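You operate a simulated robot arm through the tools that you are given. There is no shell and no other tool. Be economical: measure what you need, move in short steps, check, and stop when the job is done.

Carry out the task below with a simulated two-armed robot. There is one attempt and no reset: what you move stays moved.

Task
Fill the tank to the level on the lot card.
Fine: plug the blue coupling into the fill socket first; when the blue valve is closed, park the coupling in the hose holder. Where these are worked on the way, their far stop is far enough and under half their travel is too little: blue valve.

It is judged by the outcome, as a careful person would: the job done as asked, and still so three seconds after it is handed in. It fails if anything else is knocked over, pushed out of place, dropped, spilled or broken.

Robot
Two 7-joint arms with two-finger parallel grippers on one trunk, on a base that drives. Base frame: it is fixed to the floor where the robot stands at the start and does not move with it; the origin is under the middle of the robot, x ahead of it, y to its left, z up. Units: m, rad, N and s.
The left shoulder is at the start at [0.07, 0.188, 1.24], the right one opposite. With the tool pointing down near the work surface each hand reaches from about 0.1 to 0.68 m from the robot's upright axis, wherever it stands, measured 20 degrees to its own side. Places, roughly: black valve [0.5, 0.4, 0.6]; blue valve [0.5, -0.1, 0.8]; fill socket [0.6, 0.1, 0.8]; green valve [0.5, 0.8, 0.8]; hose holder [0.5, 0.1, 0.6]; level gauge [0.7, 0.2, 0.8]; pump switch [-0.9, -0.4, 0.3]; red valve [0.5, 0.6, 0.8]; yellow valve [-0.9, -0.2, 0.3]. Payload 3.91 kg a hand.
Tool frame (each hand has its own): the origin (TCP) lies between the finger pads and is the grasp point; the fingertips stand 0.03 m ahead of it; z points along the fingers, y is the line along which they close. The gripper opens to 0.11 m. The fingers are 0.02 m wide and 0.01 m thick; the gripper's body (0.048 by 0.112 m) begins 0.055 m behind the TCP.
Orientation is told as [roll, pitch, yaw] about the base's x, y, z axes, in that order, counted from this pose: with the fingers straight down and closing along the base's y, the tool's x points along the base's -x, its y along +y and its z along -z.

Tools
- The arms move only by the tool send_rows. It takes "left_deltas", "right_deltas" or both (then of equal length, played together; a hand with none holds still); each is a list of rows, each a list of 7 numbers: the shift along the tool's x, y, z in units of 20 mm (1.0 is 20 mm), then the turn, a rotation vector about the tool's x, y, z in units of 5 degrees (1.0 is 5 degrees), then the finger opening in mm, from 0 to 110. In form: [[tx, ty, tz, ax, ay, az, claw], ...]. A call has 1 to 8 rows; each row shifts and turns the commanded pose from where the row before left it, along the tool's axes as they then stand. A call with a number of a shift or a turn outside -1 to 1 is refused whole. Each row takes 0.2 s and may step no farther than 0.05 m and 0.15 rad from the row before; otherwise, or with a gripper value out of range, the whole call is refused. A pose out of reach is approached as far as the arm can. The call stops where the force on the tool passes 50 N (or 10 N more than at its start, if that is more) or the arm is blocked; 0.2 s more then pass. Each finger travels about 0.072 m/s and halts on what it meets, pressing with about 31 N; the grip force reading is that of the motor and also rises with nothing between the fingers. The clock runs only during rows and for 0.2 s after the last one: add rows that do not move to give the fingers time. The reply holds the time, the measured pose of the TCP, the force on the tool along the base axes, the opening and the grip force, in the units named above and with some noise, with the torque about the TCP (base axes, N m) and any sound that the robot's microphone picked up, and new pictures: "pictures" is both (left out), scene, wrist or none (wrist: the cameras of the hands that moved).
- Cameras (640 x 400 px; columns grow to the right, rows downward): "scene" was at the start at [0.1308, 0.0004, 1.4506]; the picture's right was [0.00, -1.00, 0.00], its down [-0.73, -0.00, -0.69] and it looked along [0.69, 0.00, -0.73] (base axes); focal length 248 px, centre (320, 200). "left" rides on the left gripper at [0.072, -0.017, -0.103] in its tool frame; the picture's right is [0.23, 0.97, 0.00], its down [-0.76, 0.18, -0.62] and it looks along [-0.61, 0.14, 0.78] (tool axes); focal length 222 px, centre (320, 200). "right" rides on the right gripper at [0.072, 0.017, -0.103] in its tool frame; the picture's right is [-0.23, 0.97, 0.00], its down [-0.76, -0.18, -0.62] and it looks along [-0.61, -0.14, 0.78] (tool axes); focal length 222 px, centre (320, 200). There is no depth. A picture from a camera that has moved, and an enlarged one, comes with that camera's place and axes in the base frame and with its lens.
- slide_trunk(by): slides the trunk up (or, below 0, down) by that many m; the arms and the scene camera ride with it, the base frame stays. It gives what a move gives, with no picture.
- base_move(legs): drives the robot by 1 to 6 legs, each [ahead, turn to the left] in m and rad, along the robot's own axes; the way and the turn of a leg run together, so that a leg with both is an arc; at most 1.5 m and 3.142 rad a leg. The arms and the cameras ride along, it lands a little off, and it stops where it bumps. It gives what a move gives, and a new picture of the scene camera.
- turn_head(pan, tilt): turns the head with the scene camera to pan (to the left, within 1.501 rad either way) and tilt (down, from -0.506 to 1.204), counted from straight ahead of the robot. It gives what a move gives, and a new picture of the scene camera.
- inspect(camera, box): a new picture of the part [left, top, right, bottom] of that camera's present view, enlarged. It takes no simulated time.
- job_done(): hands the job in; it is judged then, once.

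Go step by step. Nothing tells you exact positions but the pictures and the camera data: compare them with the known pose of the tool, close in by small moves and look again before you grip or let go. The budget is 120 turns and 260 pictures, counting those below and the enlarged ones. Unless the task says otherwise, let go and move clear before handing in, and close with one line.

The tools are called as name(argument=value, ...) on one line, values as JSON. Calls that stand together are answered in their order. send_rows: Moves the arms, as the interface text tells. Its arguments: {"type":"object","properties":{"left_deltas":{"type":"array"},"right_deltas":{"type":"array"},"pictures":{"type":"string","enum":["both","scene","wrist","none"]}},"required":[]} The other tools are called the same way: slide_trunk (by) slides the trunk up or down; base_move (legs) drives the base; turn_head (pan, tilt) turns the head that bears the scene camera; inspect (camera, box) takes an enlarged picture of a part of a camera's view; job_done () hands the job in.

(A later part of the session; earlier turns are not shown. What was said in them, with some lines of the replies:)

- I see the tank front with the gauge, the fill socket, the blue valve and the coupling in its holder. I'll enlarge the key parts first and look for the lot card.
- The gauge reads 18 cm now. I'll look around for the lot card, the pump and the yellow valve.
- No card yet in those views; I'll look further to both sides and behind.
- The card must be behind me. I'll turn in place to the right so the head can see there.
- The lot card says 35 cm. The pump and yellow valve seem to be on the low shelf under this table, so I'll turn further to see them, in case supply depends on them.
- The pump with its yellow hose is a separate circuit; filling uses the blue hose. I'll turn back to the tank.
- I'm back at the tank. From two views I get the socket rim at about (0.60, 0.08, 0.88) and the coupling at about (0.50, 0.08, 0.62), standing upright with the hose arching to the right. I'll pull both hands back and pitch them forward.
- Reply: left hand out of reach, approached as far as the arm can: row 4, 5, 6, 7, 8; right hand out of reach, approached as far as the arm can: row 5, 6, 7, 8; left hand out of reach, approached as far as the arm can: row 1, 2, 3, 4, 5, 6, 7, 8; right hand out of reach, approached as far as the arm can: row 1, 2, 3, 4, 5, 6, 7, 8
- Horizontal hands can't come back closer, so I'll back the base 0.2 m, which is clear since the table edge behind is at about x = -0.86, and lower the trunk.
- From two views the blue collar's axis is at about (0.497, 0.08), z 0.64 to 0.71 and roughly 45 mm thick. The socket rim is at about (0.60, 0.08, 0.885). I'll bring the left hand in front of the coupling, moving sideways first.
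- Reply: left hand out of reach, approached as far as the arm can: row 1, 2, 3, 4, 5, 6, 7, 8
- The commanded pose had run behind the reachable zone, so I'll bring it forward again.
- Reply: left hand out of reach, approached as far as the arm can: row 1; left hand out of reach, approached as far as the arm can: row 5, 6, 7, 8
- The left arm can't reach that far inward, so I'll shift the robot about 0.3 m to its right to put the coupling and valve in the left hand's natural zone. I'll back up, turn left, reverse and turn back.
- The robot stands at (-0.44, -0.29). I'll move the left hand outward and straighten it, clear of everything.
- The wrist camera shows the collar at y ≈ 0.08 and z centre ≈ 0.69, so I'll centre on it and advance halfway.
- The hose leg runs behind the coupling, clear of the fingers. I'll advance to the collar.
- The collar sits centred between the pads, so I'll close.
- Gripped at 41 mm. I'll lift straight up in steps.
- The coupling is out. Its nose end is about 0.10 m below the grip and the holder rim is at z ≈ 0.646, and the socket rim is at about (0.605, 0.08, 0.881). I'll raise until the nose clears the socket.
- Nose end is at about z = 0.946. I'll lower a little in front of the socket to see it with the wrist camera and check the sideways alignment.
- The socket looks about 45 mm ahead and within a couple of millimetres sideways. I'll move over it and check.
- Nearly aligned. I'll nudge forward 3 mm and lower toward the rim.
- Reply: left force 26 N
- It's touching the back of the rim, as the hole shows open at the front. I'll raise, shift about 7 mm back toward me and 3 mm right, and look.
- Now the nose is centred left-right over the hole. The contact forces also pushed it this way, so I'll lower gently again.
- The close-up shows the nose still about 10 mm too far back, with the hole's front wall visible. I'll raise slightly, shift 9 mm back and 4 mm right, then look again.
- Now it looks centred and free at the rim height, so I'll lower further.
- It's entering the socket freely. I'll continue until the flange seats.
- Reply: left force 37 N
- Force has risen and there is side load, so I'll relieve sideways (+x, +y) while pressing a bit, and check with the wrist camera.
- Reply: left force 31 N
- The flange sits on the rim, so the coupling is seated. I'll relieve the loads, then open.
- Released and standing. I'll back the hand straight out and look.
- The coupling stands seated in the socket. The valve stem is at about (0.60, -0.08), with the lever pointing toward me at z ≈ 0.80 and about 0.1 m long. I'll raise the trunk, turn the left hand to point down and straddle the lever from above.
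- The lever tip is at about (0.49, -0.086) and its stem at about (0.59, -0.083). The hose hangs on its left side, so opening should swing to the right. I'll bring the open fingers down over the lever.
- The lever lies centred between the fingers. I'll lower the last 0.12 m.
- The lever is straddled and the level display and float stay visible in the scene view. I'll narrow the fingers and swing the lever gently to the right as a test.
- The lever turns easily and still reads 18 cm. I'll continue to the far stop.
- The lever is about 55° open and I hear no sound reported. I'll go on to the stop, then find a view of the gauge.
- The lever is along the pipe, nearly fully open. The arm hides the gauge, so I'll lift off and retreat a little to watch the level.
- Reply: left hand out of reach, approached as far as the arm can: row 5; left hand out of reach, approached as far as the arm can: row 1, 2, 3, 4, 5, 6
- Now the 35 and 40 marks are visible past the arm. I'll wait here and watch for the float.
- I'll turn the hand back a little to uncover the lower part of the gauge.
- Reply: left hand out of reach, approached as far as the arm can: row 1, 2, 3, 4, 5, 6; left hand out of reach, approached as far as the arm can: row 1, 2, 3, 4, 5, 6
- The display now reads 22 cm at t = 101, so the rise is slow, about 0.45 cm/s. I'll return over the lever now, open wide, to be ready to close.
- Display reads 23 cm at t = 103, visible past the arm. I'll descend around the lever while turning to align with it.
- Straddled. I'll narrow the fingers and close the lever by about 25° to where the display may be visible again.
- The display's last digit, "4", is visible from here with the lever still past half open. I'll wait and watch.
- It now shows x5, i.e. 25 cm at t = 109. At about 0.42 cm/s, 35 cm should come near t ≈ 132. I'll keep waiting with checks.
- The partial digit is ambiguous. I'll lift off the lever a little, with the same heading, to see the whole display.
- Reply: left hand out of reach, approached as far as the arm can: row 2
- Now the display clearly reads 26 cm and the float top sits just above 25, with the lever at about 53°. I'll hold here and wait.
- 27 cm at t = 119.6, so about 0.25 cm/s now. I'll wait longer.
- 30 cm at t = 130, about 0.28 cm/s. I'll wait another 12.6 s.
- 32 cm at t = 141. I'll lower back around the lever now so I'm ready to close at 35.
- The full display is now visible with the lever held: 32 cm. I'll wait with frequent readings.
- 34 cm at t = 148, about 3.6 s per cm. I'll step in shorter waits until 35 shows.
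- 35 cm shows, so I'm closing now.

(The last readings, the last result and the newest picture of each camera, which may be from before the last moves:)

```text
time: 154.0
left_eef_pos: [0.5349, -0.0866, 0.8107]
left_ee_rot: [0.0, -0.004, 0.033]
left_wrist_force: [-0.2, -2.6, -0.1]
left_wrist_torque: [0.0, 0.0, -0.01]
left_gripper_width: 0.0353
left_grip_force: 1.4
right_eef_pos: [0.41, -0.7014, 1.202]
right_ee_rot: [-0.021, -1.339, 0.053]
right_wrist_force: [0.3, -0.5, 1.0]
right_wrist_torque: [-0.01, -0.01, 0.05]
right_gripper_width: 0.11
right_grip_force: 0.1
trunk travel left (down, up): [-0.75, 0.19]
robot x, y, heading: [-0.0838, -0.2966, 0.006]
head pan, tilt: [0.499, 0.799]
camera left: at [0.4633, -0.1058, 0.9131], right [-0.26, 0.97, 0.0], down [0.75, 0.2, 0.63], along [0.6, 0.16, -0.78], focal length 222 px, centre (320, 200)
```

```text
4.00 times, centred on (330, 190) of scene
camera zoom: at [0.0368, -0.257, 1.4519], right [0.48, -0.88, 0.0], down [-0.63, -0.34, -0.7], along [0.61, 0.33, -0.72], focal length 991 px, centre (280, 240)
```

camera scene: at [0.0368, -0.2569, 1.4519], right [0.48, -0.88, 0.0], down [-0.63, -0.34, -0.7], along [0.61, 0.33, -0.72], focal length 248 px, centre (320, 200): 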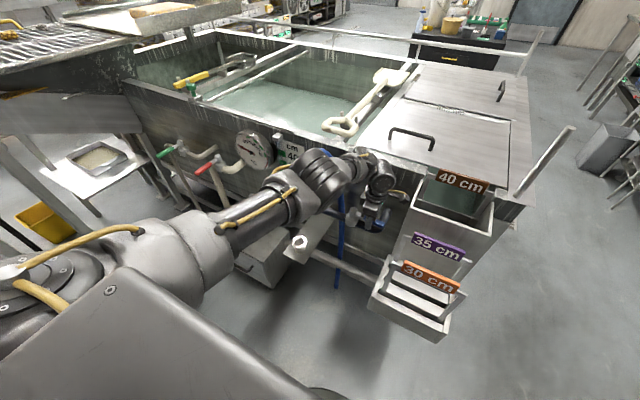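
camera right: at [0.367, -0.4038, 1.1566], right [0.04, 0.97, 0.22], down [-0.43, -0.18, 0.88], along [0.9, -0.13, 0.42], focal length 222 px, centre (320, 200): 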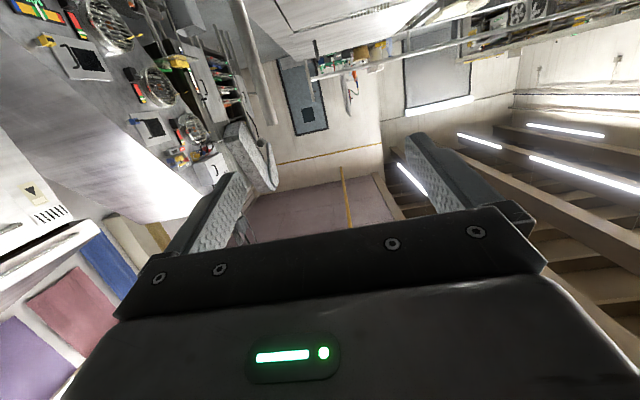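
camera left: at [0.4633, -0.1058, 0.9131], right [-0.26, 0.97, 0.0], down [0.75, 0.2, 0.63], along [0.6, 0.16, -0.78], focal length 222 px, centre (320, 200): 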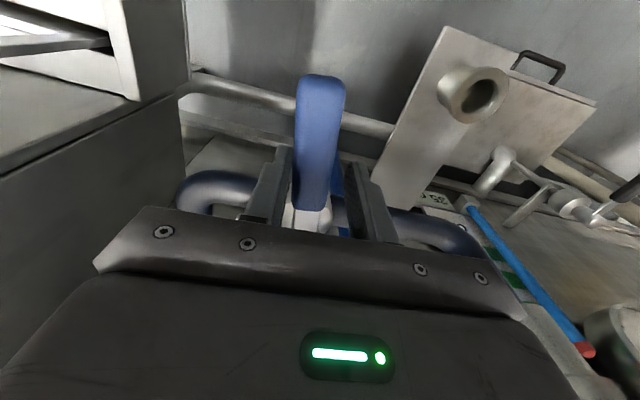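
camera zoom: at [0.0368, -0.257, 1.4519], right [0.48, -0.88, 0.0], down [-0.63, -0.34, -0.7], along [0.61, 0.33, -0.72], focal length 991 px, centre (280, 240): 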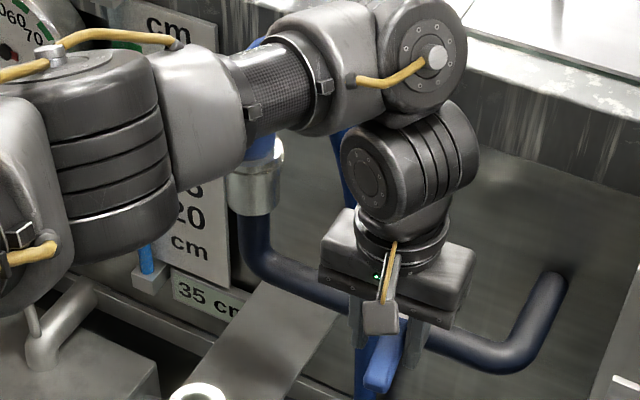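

Still 35 cm; the lever has roughly 12° left. I'll push to its closed stop.

send_rows(left_deltas=[[0, 0.28, 0, 0, 0, 1, 30], [0, 0.28, 0, 0, 0, 1, 28], [0, 0.28, 0, 0, 0, 1, 26], [0, 0.2, 0, 0, 0, 0.5, 26]], pictures="wrist")

inspect(camera="scene", box=[260, 140, 400, 240])

```text
time: 155.0
left_eef_pos: [0.5385, -0.075, 0.8099]
left_ee_rot: [-0.003, -0.006, -0.276]
left_wrist_force: [9.7, -40.6, -8.7]
left_wrist_torque: [-0.04, 0.08, 0.81]
left_gripper_width: 0.0444
left_grip_force: 18.2
right_eef_pos: [0.4118, -0.7078, 1.2001]
right_ee_rot: [0.002, -1.337, 0.029]
right_wrist_force: [-0.4, -0.2, -0.8]
right_wrist_torque: [-0.01, 0.04, 0.01]
right_gripper_width: 0.11
right_grip_force: 0.1
trunk travel left (down, up): [-0.75, 0.19]
robot x, y, heading: [-0.084, -0.295, 0.001]
head pan, tilt: [0.499, 0.799]
camera left: at [0.4646, -0.071, 0.9131], right [0.05, 1.0, 0.0], down [0.78, -0.03, 0.63], along [0.63, -0.03, -0.78], focal length 222 px, centre (320, 200)
```

left: 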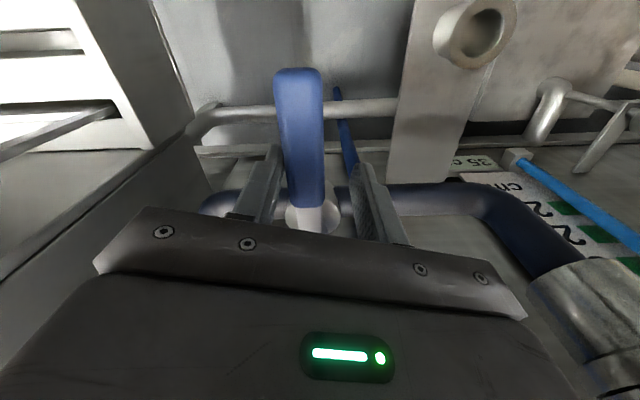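

```text
4.00 times, centred on (330, 190) of scene
camera zoom: at [0.0401, -0.2641, 1.4517], right [0.48, -0.88, -0.01], down [-0.63, -0.34, -0.7], along [0.61, 0.34, -0.72], focal length 991 px, centre (280, 240)
```

zoom: 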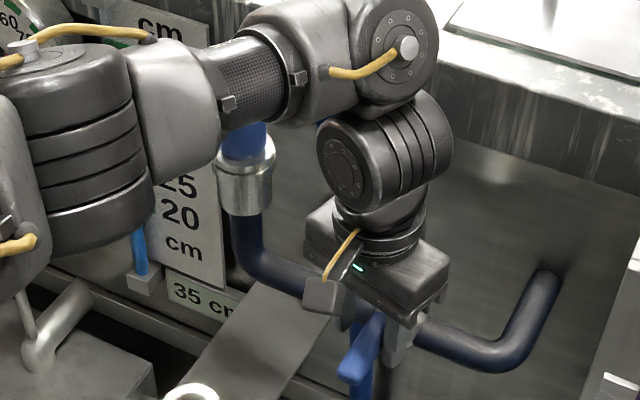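

The lever is against its stop with a firm force, so the valve is closed. I'll relax, open and lift off, then check the level.

send_rows(left_deltas=[[0, -0.4, 0, 0, 0, -0.5, 45], [0, -0.3, 0, 0, 0, -0.5, 60], [0, 0, 0, 0, 0, 0, 65], [0, 0, -1, 0, 0, -0.5, 65], [0, 0, -1, 0, 0, -0.5, 65], [0, 0, -1, 0, 0, -0.5, 65], [0, 0, -1, 0, 0, -0.5, 65], [0, 0, -1, 0, 0, 0, 65]], pictures="none")

send_rows(left_deltas=[[0, 0, -1, 0, 0, 0, 65], [0, 0, -1, 0, 0, 0, 65], [0, -0.5, -1, 0, 0, 0, 65], [0, -0.5, -1, 0, 0, 0, 65], [0, -0.5, -1, 0, 0, 0, 65], [0, -0.5, -1, 0, 0, 0, 65], [0, -0.5, -1, 0, 0, 0, 65], [0, -0.5, -1, 0, 0, 0, 65]])

inspect(camera="scene", box=[260, 130, 400, 240])

```text
time: 156.8
left_eef_pos: [0.532, -0.0799, 0.91]
left_ee_rot: [0.0, -0.004, -0.008]
left_wrist_force: [-1.0, 0.4, -0.2]
left_wrist_torque: [0.0, 0.02, -0.03]
left_gripper_width: 0.0651
left_grip_force: 0.1
right_eef_pos: [0.4087, -0.7041, 1.2032]
right_ee_rot: [-0.019, -1.341, 0.048]
right_wrist_force: [0.5, 0.0, -0.5]
right_wrist_torque: [-0.04, -0.02, -0.02]
right_gripper_width: 0.1097
right_grip_force: 0.0
trunk travel left (down, up): [-0.75, 0.19]
robot x, y, heading: [-0.0802, -0.2966, -0.003]
head pan, tilt: [0.499, 0.799]
```

```text
time: 158.6
left_eef_pos: [0.5319, -0.1433, 1.0708]
left_ee_rot: [0.0, -0.004, -0.01]
left_wrist_force: [-0.3, -0.5, 0.3]
left_wrist_torque: [-0.01, -0.01, 0.0]
left_gripper_width: 0.065
left_grip_force: 0.1
right_eef_pos: [0.4075, -0.7046, 1.2027]
right_ee_rot: [-0.019, -1.34, 0.047]
right_wrist_force: [-0.6, 0.5, 0.6]
right_wrist_torque: [0.0, -0.01, 0.02]
right_gripper_width: 0.1097
right_grip_force: 0.1
trunk travel left (down, up): [-0.75, 0.19]
robot x, y, heading: [-0.0877, -0.2957, 0.001]
head pan, tilt: [0.499, 0.799]
camera scene: at [0.0364, -0.2579, 1.4519], right [0.48, -0.88, 0.0], down [-0.63, -0.34, -0.7], along [0.61, 0.33, -0.72], focal length 248 px, centre (320, 200)
camera left: at [0.4607, -0.1583, 1.1732], right [-0.22, 0.98, 0.0], down [0.76, 0.17, 0.63], along [0.61, 0.14, -0.78], focal length 222 px, centre (320, 200)
```

scene: 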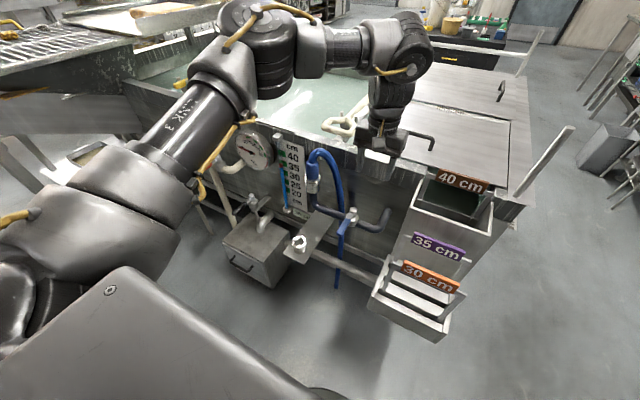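
left: 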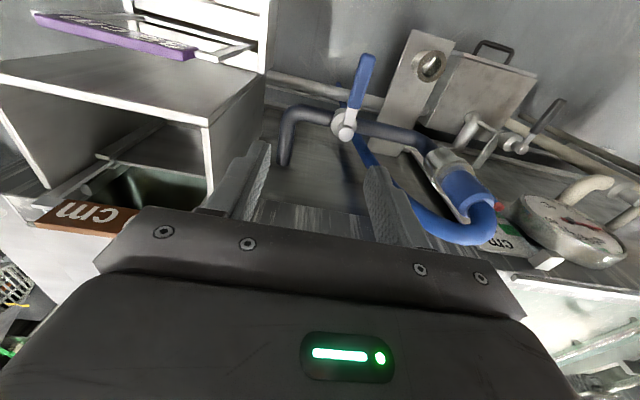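

```text
3.64 times, centred on (330, 185) of scene
camera zoom: at [0.0364, -0.2579, 1.4519], right [0.48, -0.88, 0.0], down [-0.63, -0.34, -0.7], along [0.61, 0.33, -0.72], focal length 901 px, centre (284, 254)
```

zoom: 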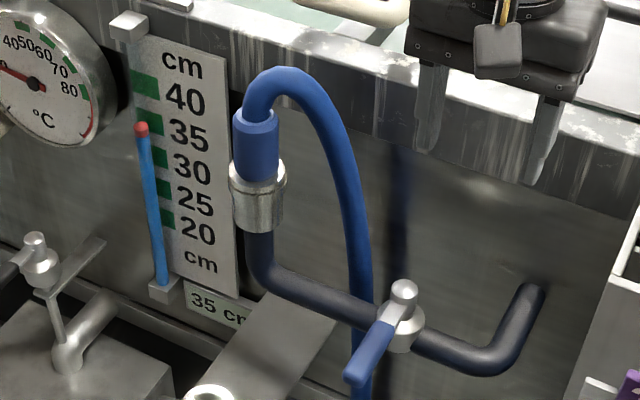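

The gauge and display both show 35 cm, the lever is back at closed, and the coupling is still seated. Next I'll park the coupling, starting by backing off and turning the hand forward again.

base_move(legs=[[-0.13, 0.0]])

send_rows(left_deltas=[[-0.5, 0.7, -0.8, 0, -1, 0, 80], [-0.5, 0.7, -0.8, 0, -1, 0, 80], [-0.5, 0.7, -0.8, 0, -1, 0, 80], [-0.6, 0.7, -0.7, 0, -1, 0, 80], [-0.6, 0.7, -0.7, 0, -1, 0, 80], [-0.7, 0.7, -0.6, 0, -1, 0, 80], [-0.7, 0.7, -0.5, 0, -1, 0, 80], [-0.7, 0.7, -0.4, 0, -1, 0, 80]], pictures="none")

send_rows(left_deltas=[[0, 0.7, 0, 0, -1, 0, 80], [0, 0.7, 0, 0, -1, 0, 80], [0, 0.7, 0, 0, -1, 0, 80], [0, 0.7, 0, 0, -1, 0, 80], [0, 0, 0, 0, -1, 0, 80], [0, 0, 0, 0, -1, 0, 80], [0, 0, 0, 0, -0.6, 0, 80]], pictures="none")

```text
time: 159.9
left_eef_pos: [0.4051, -0.1422, 1.0691]
left_ee_rot: [-0.001, 0.0, -0.01]
left_wrist_force: [-0.1, 1.1, 1.4]
left_wrist_torque: [0.01, -0.04, 0.01]
left_gripper_width: 0.065
left_grip_force: 0.0
right_eef_pos: [0.28, -0.7047, 1.2049]
right_ee_rot: [-0.017, -1.35, 0.047]
right_wrist_force: [0.2, -0.1, -2.9]
right_wrist_torque: [0.01, -0.18, 0.0]
right_gripper_width: 0.1101
right_grip_force: 0.1
trunk travel left (down, up): [-0.75, 0.19]
robot x, y, heading: [-0.216, -0.2952, 0.001]
head pan, tilt: [0.499, 0.799]
camera scene: at [-0.092, -0.2569, 1.4518], right [0.48, -0.88, 0.0], down [-0.63, -0.34, -0.7], along [0.61, 0.33, -0.72], focal length 248 px, centre (320, 200)
```

scene: 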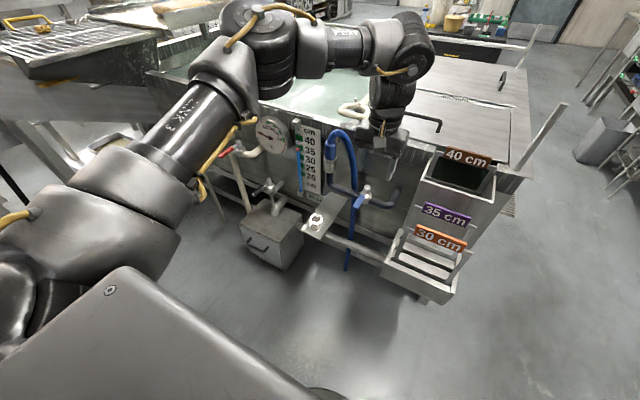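

```text
time: 161.7
left_eef_pos: [0.4667, -0.0304, 1.2024]
left_ee_rot: [-0.001, -0.703, -0.01]
left_wrist_force: [0.0, 0.0, -0.4]
left_wrist_torque: [0.02, 0.01, 0.01]
left_gripper_width: 0.08
left_grip_force: 0.1
right_eef_pos: [0.2796, -0.7031, 1.2073]
right_ee_rot: [-0.024, -1.349, 0.052]
right_wrist_force: [0.9, 0.8, 0.3]
right_wrist_torque: [-0.03, -0.01, -0.02]
right_gripper_width: 0.1099
right_grip_force: 0.0
trunk travel left (down, up): [-0.75, 0.19]
robot x, y, heading: [-0.2125, -0.2936, 0.002]
head pan, tilt: [0.499, 0.799]
```

```text
time: 163.3
left_eef_pos: [0.4671, 0.0263, 1.2014]
left_ee_rot: [-0.004, -1.279, -0.007]
left_wrist_force: [0.1, 0.5, -0.4]
left_wrist_torque: [0.01, -0.01, 0.01]
left_gripper_width: 0.0799
left_grip_force: 0.0
right_eef_pos: [0.2799, -0.7013, 1.2076]
right_ee_rot: [-0.024, -1.349, 0.053]
right_wrist_force: [0.0, 0.0, -0.7]
right_wrist_torque: [0.0, -0.05, -0.03]
right_gripper_width: 0.11
right_grip_force: 0.1
trunk travel left (down, up): [-0.75, 0.19]
robot x, y, heading: [-0.2182, -0.2919, 0.004]
head pan, tilt: [0.499, 0.799]
```

send_rows(left_deltas=[[0.29, 1, -0.957, 0, 0, 0, 80], [0.15, 1, -0.48, 0, 0, 0, 80], [0, 0.6, 0, -0.15, 0, 0, 80]], pictures="none")

slide_trunk(by=-0.3)

turn_head(pan=0.45, tilt=0.6)

inspect(camera="left", box=[0, 0, 640, 400])

```text
time: 164.1
left_eef_pos: [0.4376, 0.0782, 1.2021]
left_ee_rot: [0.016, -1.277, -0.013]
left_wrist_force: [-0.1, 0.2, -0.3]
left_wrist_torque: [-0.01, -0.02, -0.04]
left_gripper_width: 0.0803
left_grip_force: 0.1
right_eef_pos: [0.2803, -0.7036, 1.2059]
right_ee_rot: [-0.019, -1.349, 0.047]
right_wrist_force: [-0.2, 0.3, 0.3]
right_wrist_torque: [0.01, -0.01, 0.02]
right_gripper_width: 0.11
right_grip_force: 0.1
trunk travel left (down, up): [-0.75, 0.19]
robot x, y, heading: [-0.2153, -0.2954, 0.004]
head pan, tilt: [0.499, 0.799]
```

```text
time: 167.1
left_eef_pos: [0.4371, 0.0796, 0.9019]
left_ee_rot: [0.012, -1.276, -0.008]
left_wrist_force: [-0.8, 0.4, -0.6]
left_wrist_torque: [0.0, -0.01, -0.02]
left_gripper_width: 0.0799
left_grip_force: 0.1
right_eef_pos: [0.2793, -0.7036, 0.9065]
right_ee_rot: [-0.022, -1.349, 0.05]
right_wrist_force: [-0.1, 0.8, -0.5]
right_wrist_torque: [0.02, 0.0, 0.01]
right_gripper_width: 0.1102
right_grip_force: 0.0
trunk travel left (down, up): [-0.45, 0.49]
robot x, y, heading: [-0.2167, -0.2936, 0.0]
head pan, tilt: [0.499, 0.799]
```

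```text
time: 167.8
left_eef_pos: [0.4371, 0.0785, 0.9017]
left_ee_rot: [0.011, -1.279, -0.008]
left_wrist_force: [0.8, -0.4, -0.3]
left_wrist_torque: [0.01, -0.03, -0.01]
left_gripper_width: 0.0798
left_grip_force: 0.0
right_eef_pos: [0.279, -0.7044, 0.9078]
right_ee_rot: [-0.018, -1.35, 0.05]
right_wrist_force: [-0.3, 0.4, 0.4]
right_wrist_torque: [0.01, -0.03, 0.02]
right_gripper_width: 0.1103
right_grip_force: 0.1
trunk travel left (down, up): [-0.45, 0.49]
robot x, y, heading: [-0.2166, -0.2955, 0.001]
head pan, tilt: [0.45, 0.6]
camera scene: at [-0.0843, -0.2565, 1.1687], right [0.44, -0.9, 0.0], down [-0.51, -0.25, -0.82], along [0.74, 0.36, -0.57], focal length 248 px, centre (320, 200)
```

scene: 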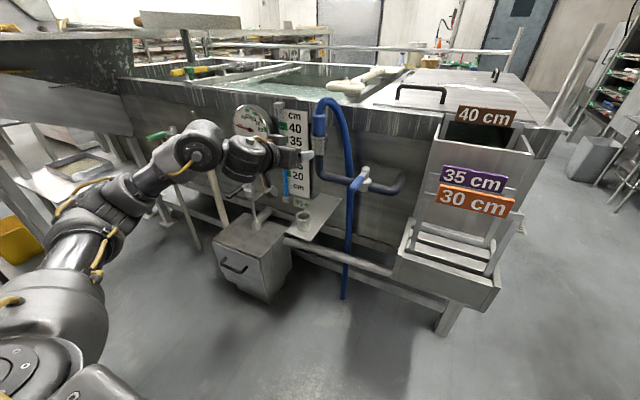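

```text
1.00 times, centred on (320, 200) of left (not enlarged: the box is as wide or as high as the picture)
camera zoom: at [0.3183, 0.0615, 0.8613], right [-0.07, 0.97, -0.21], down [-0.38, 0.17, 0.91], along [0.92, 0.14, 0.35], focal length 222 px, centre (320, 200)
```

zoom: 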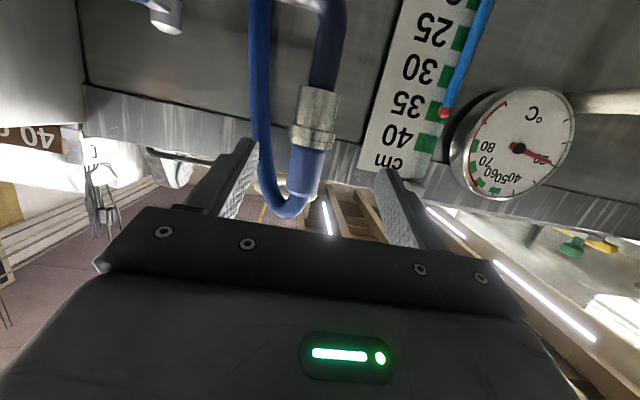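

The gauge tip sits right at the 35 mark in this frontal view too. I'll move in to grip the collar a little higher than before.

send_rows(left_deltas=[[-0.957, 0, -0.292, 0, 0, 0, 80], [-0.29, 0, 0.957, 0, 0, 0, 80], [-0.29, 0, 0.957, 0, 0, 0, 80], [-0.29, 0, 0.957, 0, 0, 0, 80], [-0.29, 0, 0.957, 0, 0, 0, 80], [-0.29, 0, 0.957, 0, 0, 0, 80], [-0.29, 0, 0.957, 0, 0, 0, 80]], pictures="wrist")

inspect(camera="scene", box=[270, 80, 370, 160])

```text
time: 169.4
left_eef_pos: [0.5586, 0.079, 0.9204]
left_ee_rot: [0.013, -1.279, -0.011]
left_wrist_force: [0.3, -1.0, -0.1]
left_wrist_torque: [0.03, -0.02, 0.01]
left_gripper_width: 0.0801
left_grip_force: 0.0
right_eef_pos: [0.2799, -0.7047, 0.9055]
right_ee_rot: [-0.02, -1.349, 0.047]
right_wrist_force: [0.1, -0.1, 0.7]
right_wrist_torque: [0.04, 0.03, -0.01]
right_gripper_width: 0.1101
right_grip_force: 0.1
trunk travel left (down, up): [-0.45, 0.49]
robot x, y, heading: [-0.2171, -0.2956, 0.002]
head pan, tilt: [0.45, 0.6]
camera left: at [0.4394, 0.0617, 0.8806], right [-0.07, 0.97, -0.21], down [-0.38, 0.17, 0.91], along [0.92, 0.14, 0.35], focal length 222 px, centre (320, 200)
```

left: 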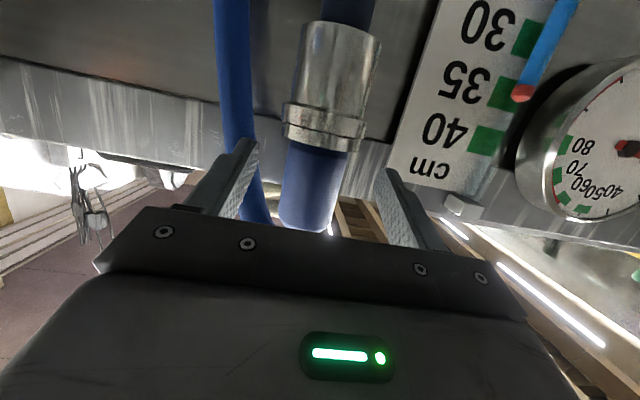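

```text
5.00 times, centred on (320, 120) of scene
camera zoom: at [-0.0838, -0.2568, 1.1687], right [0.44, -0.9, 0.0], down [-0.51, -0.25, -0.82], along [0.74, 0.36, -0.57], focal length 1239 px, centre (320, 600)
```

zoom: 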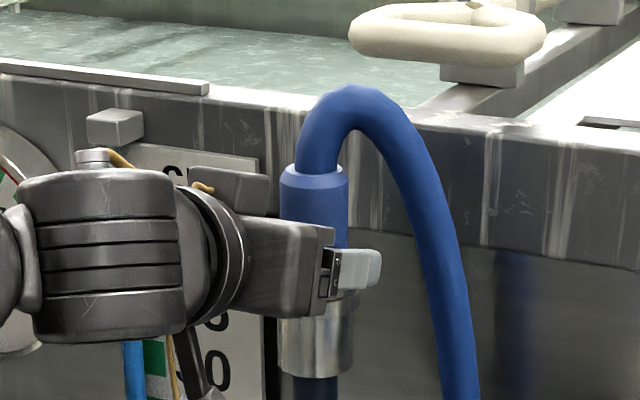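

send_rows(left_deltas=[[-0.5, -0.03, 0.9, 0, 0, 0, 80], [-0.29, 0, 0.957, 0, 0, 0, 80], [-0.06, 0, 0.2, 0, 0, 0, 80], [0, 0, 0, 0, 0, 0, 60], [0, 0, 0, 0, 0, 0, 45], [0, 0, 0, 0, 0, 0, 30], [0, 0, 0, 0, 0, 0, 25], [0, 0, 0, 0, 0, 0, 25]], pictures="wrist")

```text
time: 171.2
left_eef_pos: [0.6028, 0.0775, 0.9257]
left_ee_rot: [0.01, -1.278, -0.008]
left_wrist_force: [1.6, 1.1, 1.6]
left_wrist_torque: [-0.07, -0.06, 0.04]
left_gripper_width: 0.0408
left_grip_force: 30.6
right_eef_pos: [0.2799, -0.7037, 0.9081]
right_ee_rot: [-0.019, -1.348, 0.048]
right_wrist_force: [-0.2, 0.4, -0.4]
right_wrist_torque: [0.02, 0.03, -0.02]
right_gripper_width: 0.1099
right_grip_force: 0.1
trunk travel left (down, up): [-0.45, 0.49]
robot x, y, heading: [-0.2149, -0.2962, 0.006]
head pan, tilt: [0.45, 0.6]
camera left: at [0.4832, 0.061, 0.8856], right [-0.07, 0.97, -0.21], down [-0.38, 0.17, 0.91], along [0.92, 0.14, 0.36], focal length 222 px, centre (320, 200)
```

left: 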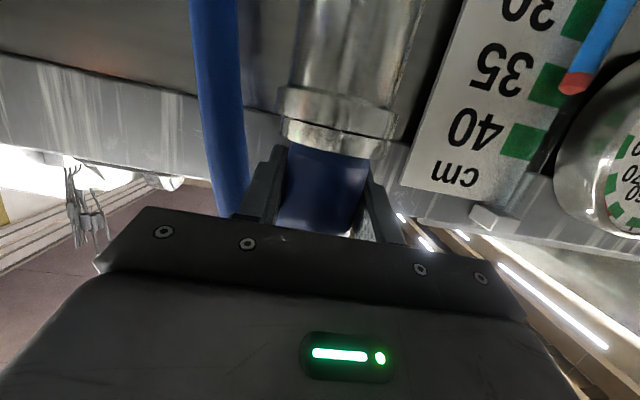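

Gripped with the same finger-to-flange spacing as in the holder. I'll lift straight out, then pull back over the holder.

send_rows(left_deltas=[[-0.3, 0, -0.09, 0, 0, 0, 25], [-0.957, 0, -0.292, 0, 0, 0, 25], [-0.957, 0, -0.292, 0, 0, 0, 25], [-0.957, 0, -0.292, 0, 0, 0, 25], [-0.957, 0, -0.292, 0, 0, 0, 25], [-0.6, 0, -0.18, 0, 0, 0, 25]], pictures="scene")

inspect(camera="scene", box=[270, 70, 370, 240])

```text
time: 172.6
left_eef_pos: [0.6011, 0.0778, 1.0252]
left_ee_rot: [0.01, -1.276, -0.009]
left_wrist_force: [0.7, -0.3, -1.9]
left_wrist_torque: [0.0, -0.03, 0.03]
left_gripper_width: 0.0405
left_grip_force: 30.9
right_eef_pos: [0.2797, -0.7041, 0.9061]
right_ee_rot: [-0.019, -1.348, 0.048]
right_wrist_force: [0.0, -0.5, 0.8]
right_wrist_torque: [0.0, -0.03, -0.02]
right_gripper_width: 0.11
right_grip_force: 0.0
trunk travel left (down, up): [-0.45, 0.49]
robot x, y, heading: [-0.2109, -0.2946, 0.0]
head pan, tilt: [0.45, 0.6]
camera scene: at [-0.084, -0.2566, 1.1687], right [0.44, -0.9, 0.0], down [-0.51, -0.25, -0.82], along [0.74, 0.36, -0.57], focal length 248 px, centre (320, 200)
```

scene: 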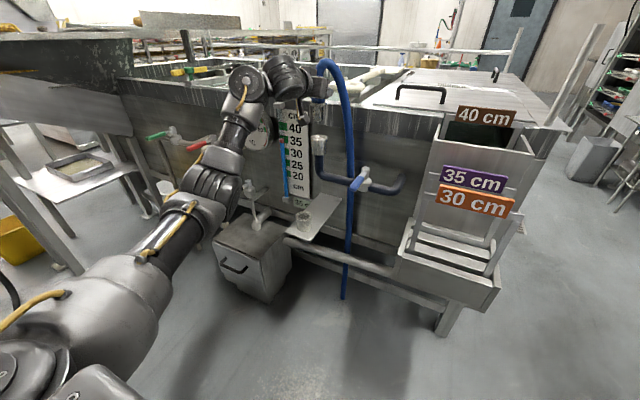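

```text
2.35 times, centred on (320, 155) of scene
camera zoom: at [-0.084, -0.2566, 1.1687], right [0.44, -0.9, 0.0], down [-0.51, -0.25, -0.82], along [0.74, 0.36, -0.57], focal length 583 px, centre (320, 306)
```

zoom: 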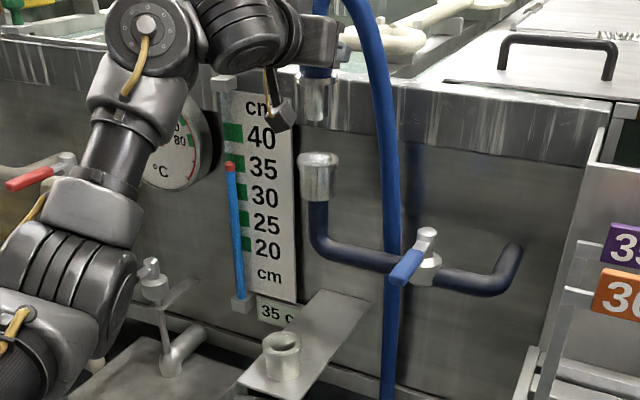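

send_rows(left_deltas=[[0.29, 0, -0.957, 0, 0, 0, 25], [0.29, 0, -0.957, 0, 0, 0, 25], [0.29, 0, -0.957, 0, 0, 0, 25], [0.29, 0, -0.957, 0, 0, 0, 25], [0.29, 0, -0.957, 0, 0, 0, 25], [0.17, 0.03, -0.574, 0, 0, 0, 25]], pictures="none")

send_rows(left_deltas=[[0.957, 0, 0.292, 0, 0, 0, 25], [0.957, 0, 0.292, 0, 0, 0, 25], [0.957, 0, 0.292, 0, 0, 0, 25], [0.957, 0, 0.292, 0, 0, 0, 25], [0.957, 0, 0.292, 0, 0, 0, 25], [0.957, 0, 0.292, 0, 0, 0, 25], [0.957, 0, 0.292, 0, 0, 0, 25], [0.957, 0, 0.292, 0, 0, 0, 25]], pictures="scene")

```text
time: 174.0
left_eef_pos: [0.4892, 0.0779, 1.0246]
left_ee_rot: [0.013, -1.275, -0.009]
left_wrist_force: [-0.4, 0.8, -1.8]
left_wrist_torque: [0.02, 0.0, -0.02]
left_gripper_width: 0.0407
left_grip_force: 31.1
right_eef_pos: [0.28, -0.7038, 0.9065]
right_ee_rot: [-0.019, -1.349, 0.048]
right_wrist_force: [0.6, 0.6, 0.4]
right_wrist_torque: [0.02, 0.0, -0.04]
right_gripper_width: 0.1101
right_grip_force: 0.0
trunk travel left (down, up): [-0.45, 0.49]
robot x, y, heading: [-0.2153, -0.2921, 0.002]
head pan, tilt: [0.45, 0.6]
```

```text
time: 175.8
left_eef_pos: [0.4898, 0.0788, 0.863]
left_ee_rot: [0.012, -1.278, -0.009]
left_wrist_force: [0.4, -0.5, -1.9]
left_wrist_torque: [-0.04, -0.02, 0.0]
left_gripper_width: 0.0408
left_grip_force: 31.3
right_eef_pos: [0.28, -0.7026, 0.9077]
right_ee_rot: [-0.022, -1.348, 0.051]
right_wrist_force: [0.5, 0.1, -0.5]
right_wrist_torque: [-0.02, 0.02, 0.04]
right_gripper_width: 0.1103
right_grip_force: 0.1
trunk travel left (down, up): [-0.45, 0.49]
robot x, y, heading: [-0.216, -0.2962, 0.002]
head pan, tilt: [0.45, 0.6]
camera scene: at [-0.0837, -0.2561, 1.1687], right [0.44, -0.9, 0.0], down [-0.51, -0.25, -0.82], along [0.74, 0.36, -0.57], focal length 248 px, centre (320, 200)
```

scene: 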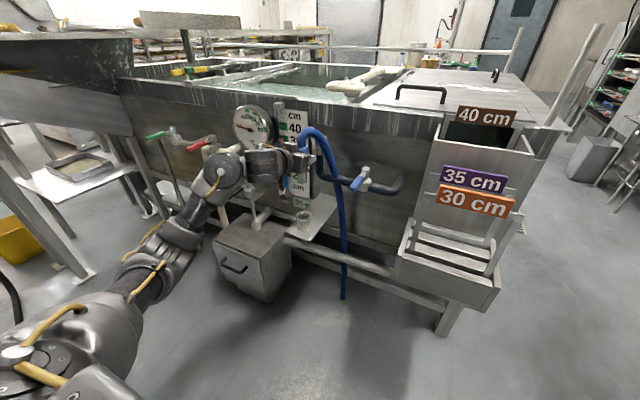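

send_rows(left_deltas=[[0.957, 0, 0.292, 0, 0, 0, 25], [0.957, 0, 0.292, 0, 0, 0, 25], [0.957, 0, 0.292, 0, 0, 0, 25], [0.957, 0, 0.292, 0, 0, 0, 25], [0.6, 0, 0.18, 0, 0, 0, 25]], pictures="none")

inspect(camera="scene", box=[285, 185, 325, 230])

inspect(camera="left", box=[200, 0, 440, 150])

```text
time: 177.0
left_eef_pos: [0.4891, 0.079, 0.7725]
left_ee_rot: [0.012, -1.279, -0.01]
left_wrist_force: [-0.1, -0.8, -1.8]
left_wrist_torque: [0.01, -0.03, 0.0]
left_gripper_width: 0.0408
left_grip_force: 31.1
right_eef_pos: [0.2786, -0.7034, 0.9067]
right_ee_rot: [-0.021, -1.351, 0.049]
right_wrist_force: [-0.2, 0.2, 0.3]
right_wrist_torque: [0.0, 0.0, 0.01]
right_gripper_width: 0.1099
right_grip_force: 0.0
trunk travel left (down, up): [-0.45, 0.49]
robot x, y, heading: [-0.2147, -0.2973, -0.001]
head pan, tilt: [0.45, 0.6]
```

```text
8.89 times, centred on (305, 208) of scene
camera zoom: at [-0.0838, -0.2563, 1.1687], right [0.44, -0.9, 0.0], down [-0.51, -0.25, -0.82], along [0.74, 0.36, -0.57], focal length 2202 px, centre (453, 133)
```

zoom: 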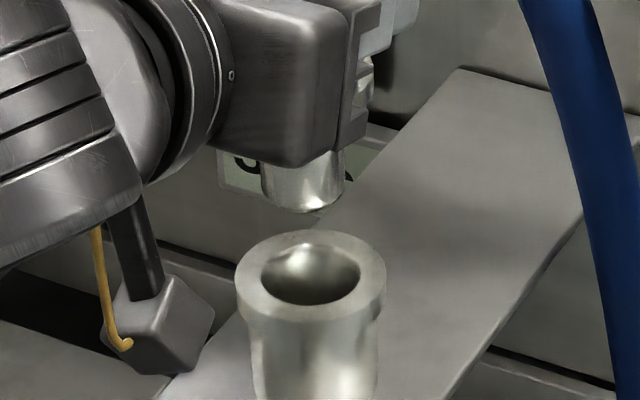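

```text
2.67 times, centred on (320, 75) of left
camera zoom: at [0.3699, 0.0626, 0.7332], right [-0.07, 0.97, -0.21], down [-0.38, 0.17, 0.91], along [0.92, 0.14, 0.35], focal length 592 px, centre (320, 533)
```

zoom: 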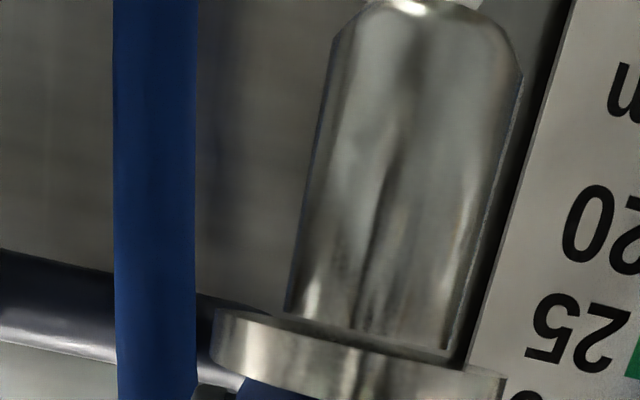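

Alignment looks right. I'll lower to just above the rim and check again.

send_rows(left_deltas=[[0.957, 0, 0.292, 0, 0, 0, 25], [0.5, 0, 0.15, 0, 0, 0, 25]], pictures="none")

inspect(camera="scene", box=[285, 190, 325, 230])

```text
time: 177.6
left_eef_pos: [0.4897, 0.0797, 0.7415]
left_ee_rot: [0.012, -1.278, -0.01]
left_wrist_force: [0.5, -0.4, -1.9]
left_wrist_torque: [0.02, 0.01, -0.02]
left_gripper_width: 0.0406
left_grip_force: 31.2
right_eef_pos: [0.2796, -0.7039, 0.9063]
right_ee_rot: [-0.019, -1.35, 0.049]
right_wrist_force: [-1.1, 0.5, 0.4]
right_wrist_torque: [-0.02, 0.02, 0.01]
right_gripper_width: 0.1101
right_grip_force: 0.0
trunk travel left (down, up): [-0.45, 0.49]
robot x, y, heading: [-0.2114, -0.298, -0.001]
head pan, tilt: [0.45, 0.6]
```

```text
10.00 times, centred on (305, 210) of scene
camera zoom: at [-0.084, -0.2565, 1.1687], right [0.44, -0.9, 0.0], down [-0.51, -0.25, -0.82], along [0.74, 0.36, -0.57], focal length 2478 px, centre (470, 100)
```

zoom: 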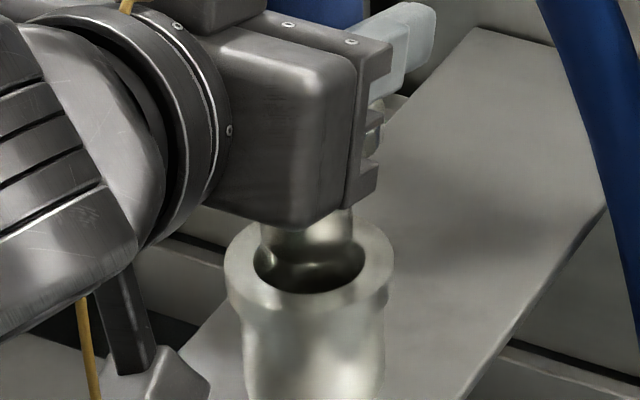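

Close to the rim. I'll nudge 3 mm toward me and lower gently while watching the force.

send_rows(left_deltas=[[0.05, -0.05, -0.15, 0, 0, 0, 25], [0.4, 0, 0.12, 0, 0, 0, 25], [0.2, 0, 0.06, 0, 0, 0, 25]], pictures="none")

inspect(camera="scene", box=[285, 190, 325, 230])

```text
time: 178.4
left_eef_pos: [0.4862, 0.079, 0.7301]
left_ee_rot: [0.012, -1.278, -0.008]
left_wrist_force: [0.2, 0.7, -1.5]
left_wrist_torque: [0.02, -0.02, 0.04]
left_gripper_width: 0.0406
left_grip_force: 31.3
right_eef_pos: [0.2801, -0.7046, 0.9072]
right_ee_rot: [-0.02, -1.348, 0.051]
right_wrist_force: [0.5, 0.6, -0.4]
right_wrist_torque: [0.03, -0.03, 0.0]
right_gripper_width: 0.11
right_grip_force: 0.1
trunk travel left (down, up): [-0.45, 0.49]
robot x, y, heading: [-0.2141, -0.2986, 0.003]
head pan, tilt: [0.45, 0.6]
```

```text
10.00 times, centred on (305, 210) of scene
camera zoom: at [-0.084, -0.2565, 1.1687], right [0.44, -0.9, 0.0], down [-0.51, -0.25, -0.82], along [0.74, 0.36, -0.57], focal length 2478 px, centre (470, 100)
```

zoom: 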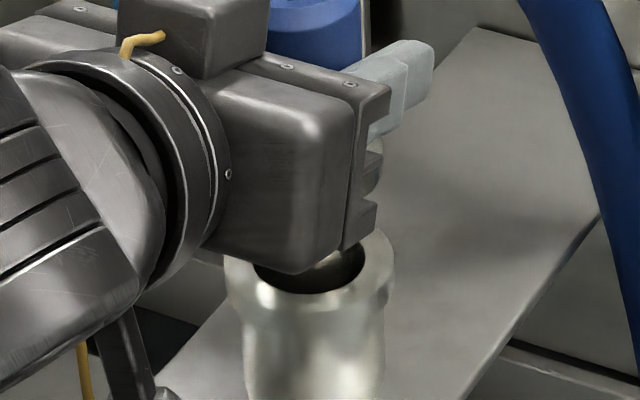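

No contact. I'll continue down to the seat (z ≈ 0.695).

send_rows(left_deltas=[[0.478, 0, 0.146, 0, 0, 0, 25], [0.478, 0, 0.146, 0, 0, 0, 25], [0.478, 0, 0.146, 0, 0, 0, 25]], pictures="wrist")

```text
time: 179.2
left_eef_pos: [0.4875, 0.0777, 0.6983]
left_ee_rot: [0.012, -1.276, -0.01]
left_wrist_force: [0.6, -0.2, -2.5]
left_wrist_torque: [-0.02, -0.03, 0.01]
left_gripper_width: 0.0408
left_grip_force: 30.9
right_eef_pos: [0.2796, -0.704, 0.9054]
right_ee_rot: [-0.022, -1.349, 0.051]
right_wrist_force: [0.3, -0.7, 0.2]
right_wrist_torque: [0.0, 0.03, 0.02]
right_gripper_width: 0.1098
right_grip_force: 0.0
trunk travel left (down, up): [-0.45, 0.49]
robot x, y, heading: [-0.2158, -0.2947, -0.0]
head pan, tilt: [0.45, 0.6]
camera left: at [0.3677, 0.0607, 0.659], right [-0.07, 0.97, -0.21], down [-0.38, 0.17, 0.91], along [0.92, 0.14, 0.35], focal length 222 px, centre (320, 200)
```

left: 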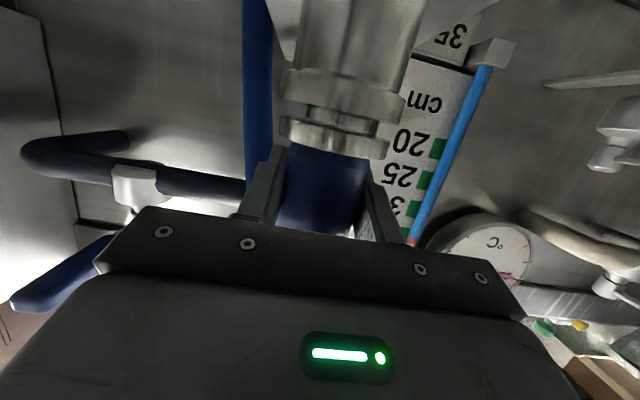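

It's inside the holder cup with a few millimetres left, so I'll seat it fully.

send_rows(left_deltas=[[0.25, 0, 0.076, 0, 0, 0, 25], [0.25, 0, 0.076, 0, 0, 0, 25], [0.1, 0, 0.03, 0, 0, 0, 25]], pictures="wrist")

```text
time: 180.0
left_eef_pos: [0.4862, 0.0775, 0.6931]
left_ee_rot: [0.012, -1.287, -0.008]
left_wrist_force: [2.2, -0.4, 17.2]
left_wrist_torque: [-0.02, 0.11, 0.01]
left_gripper_width: 0.0404
left_grip_force: 31.0
right_eef_pos: [0.2779, -0.7052, 0.9085]
right_ee_rot: [-0.014, -1.35, 0.044]
right_wrist_force: [-0.2, -0.9, 0.0]
right_wrist_torque: [0.01, 0.0, 0.0]
right_gripper_width: 0.11
right_grip_force: 0.1
trunk travel left (down, up): [-0.45, 0.49]
robot x, y, heading: [-0.2112, -0.2953, -0.0]
head pan, tilt: [0.45, 0.6]
camera left: at [0.3681, 0.061, 0.6514], right [-0.07, 0.97, -0.21], down [-0.39, 0.17, 0.91], along [0.92, 0.14, 0.36], focal length 222 px, centre (320, 200)
```

left: 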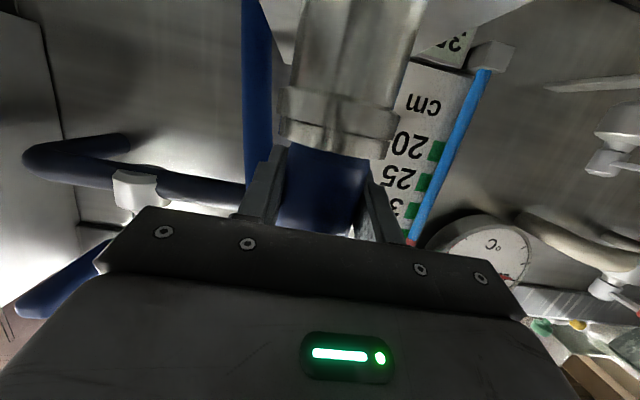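

Seated: the flange is on the cup, with about 17 N upward. I'll relieve slightly, open and back straight out.

send_rows(left_deltas=[[-0.25, 0, -0.08, 0, 0, 0, 25], [0, 0, 0, 0, 0, 0, 45], [0, 0, 0, 0, 0, 0, 55], [0, 0, 0, 0, 0, 0, 65], [0, 0, 0, 0, 0, 0, 80], [0, 0, 0, 0, 0, 0, 80]], pictures="wrist")

send_rows(left_deltas=[[0.29, 0, -0.957, 0, 0, 0, 80], [0.29, 0, -0.957, 0, 0, 0, 80], [0.29, 0, -0.957, 0, 0, 0, 80], [0.29, 0, -0.957, 0, 0, 0, 80], [0.29, 0, -0.957, 0, 0, 0, 80], [0.29, 0, -0.957, 0, 0, 0, 80], [0.2, 0, -0.7, 0, 0, 0, 80]])

inspect(camera="scene", box=[240, 90, 420, 240])

```text
time: 181.4
left_eef_pos: [0.487, 0.0775, 0.692]
left_ee_rot: [0.011, -1.277, -0.008]
left_wrist_force: [0.4, -0.8, 0.3]
left_wrist_torque: [-0.03, 0.03, 0.05]
left_gripper_width: 0.0801
left_grip_force: 0.1
right_eef_pos: [0.2793, -0.7032, 0.9067]
right_ee_rot: [-0.02, -1.349, 0.049]
right_wrist_force: [-0.1, -0.2, 0.6]
right_wrist_torque: [-0.01, 0.01, 0.02]
right_gripper_width: 0.1102
right_grip_force: 0.0
trunk travel left (down, up): [-0.45, 0.49]
robot x, y, heading: [-0.2169, -0.2955, 0.003]
head pan, tilt: [0.45, 0.6]
camera left: at [0.3686, 0.0616, 0.6519], right [-0.07, 0.97, -0.21], down [-0.38, 0.17, 0.91], along [0.92, 0.14, 0.35], focal length 222 px, centre (320, 200)
```

left: 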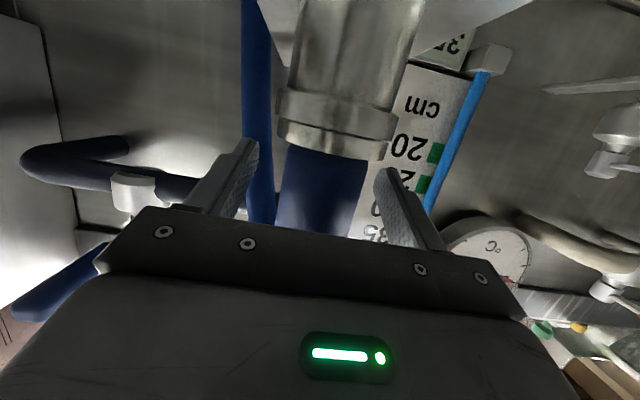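

```text
time: 183.0
left_eef_pos: [0.3517, 0.0782, 0.6924]
left_ee_rot: [0.01, -1.279, -0.008]
left_wrist_force: [0.3, -0.6, -0.2]
left_wrist_torque: [0.0, 0.01, -0.02]
left_gripper_width: 0.0802
left_grip_force: 0.0
right_eef_pos: [0.2793, -0.7023, 0.9068]
right_ee_rot: [-0.022, -1.35, 0.052]
right_wrist_force: [-0.4, -0.4, -0.3]
right_wrist_torque: [0.02, -0.04, 0.0]
right_gripper_width: 0.1101
right_grip_force: 0.1
trunk travel left (down, up): [-0.45, 0.49]
robot x, y, heading: [-0.2137, -0.2937, 0.003]
head pan, tilt: [0.45, 0.6]
camera scene: at [-0.0845, -0.2565, 1.1688], right [0.44, -0.9, 0.0], down [-0.51, -0.25, -0.83], along [0.74, 0.36, -0.56], focal length 248 px, centre (320, 200)
camera left: at [0.233, 0.061, 0.6524], right [-0.07, 0.97, -0.21], down [-0.38, 0.17, 0.91], along [0.92, 0.14, 0.36], focal length 222 px, centre (320, 200)
```

scene: 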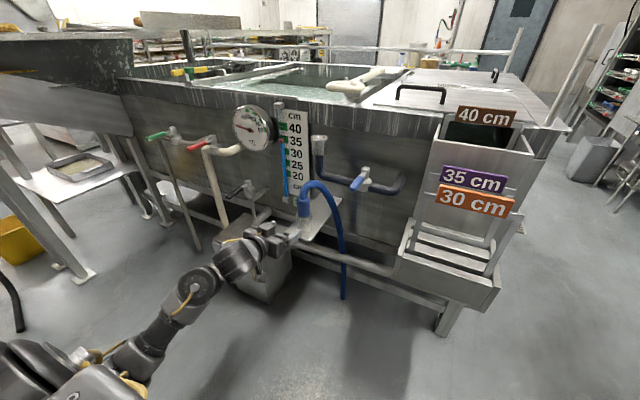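
left: 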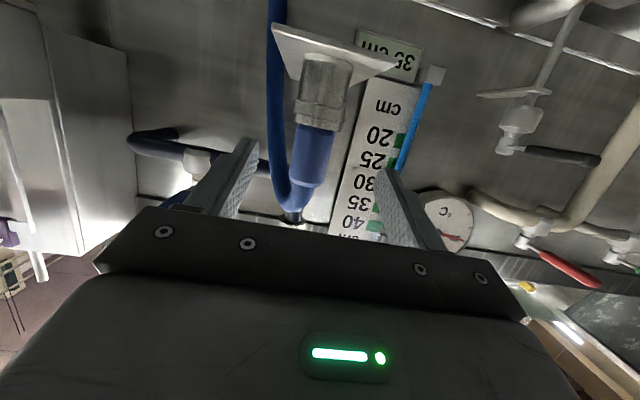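

```text
2.67 times, centred on (330, 165) of scene
camera zoom: at [-0.0845, -0.2565, 1.1688], right [0.44, -0.9, 0.0], down [-0.51, -0.25, -0.83], along [0.74, 0.36, -0.56], focal length 661 px, centre (293, 293)
```

zoom: 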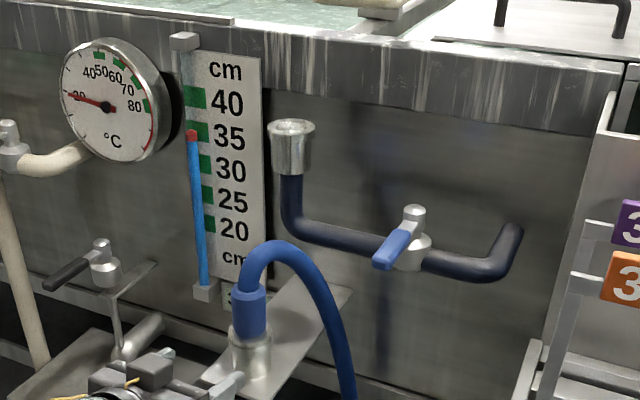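

The tank reads 35 cm, the blue valve is closed, the coupling stands in the hose holder, and both hands are clear. I'll hand in.

job_done()

```text
The job is handed in.
```

The tank is filled to the 35 cm on the lot card by both the display and the gauge, the blue valve is closed against its stop, and the coupling is parked in the hose holder.
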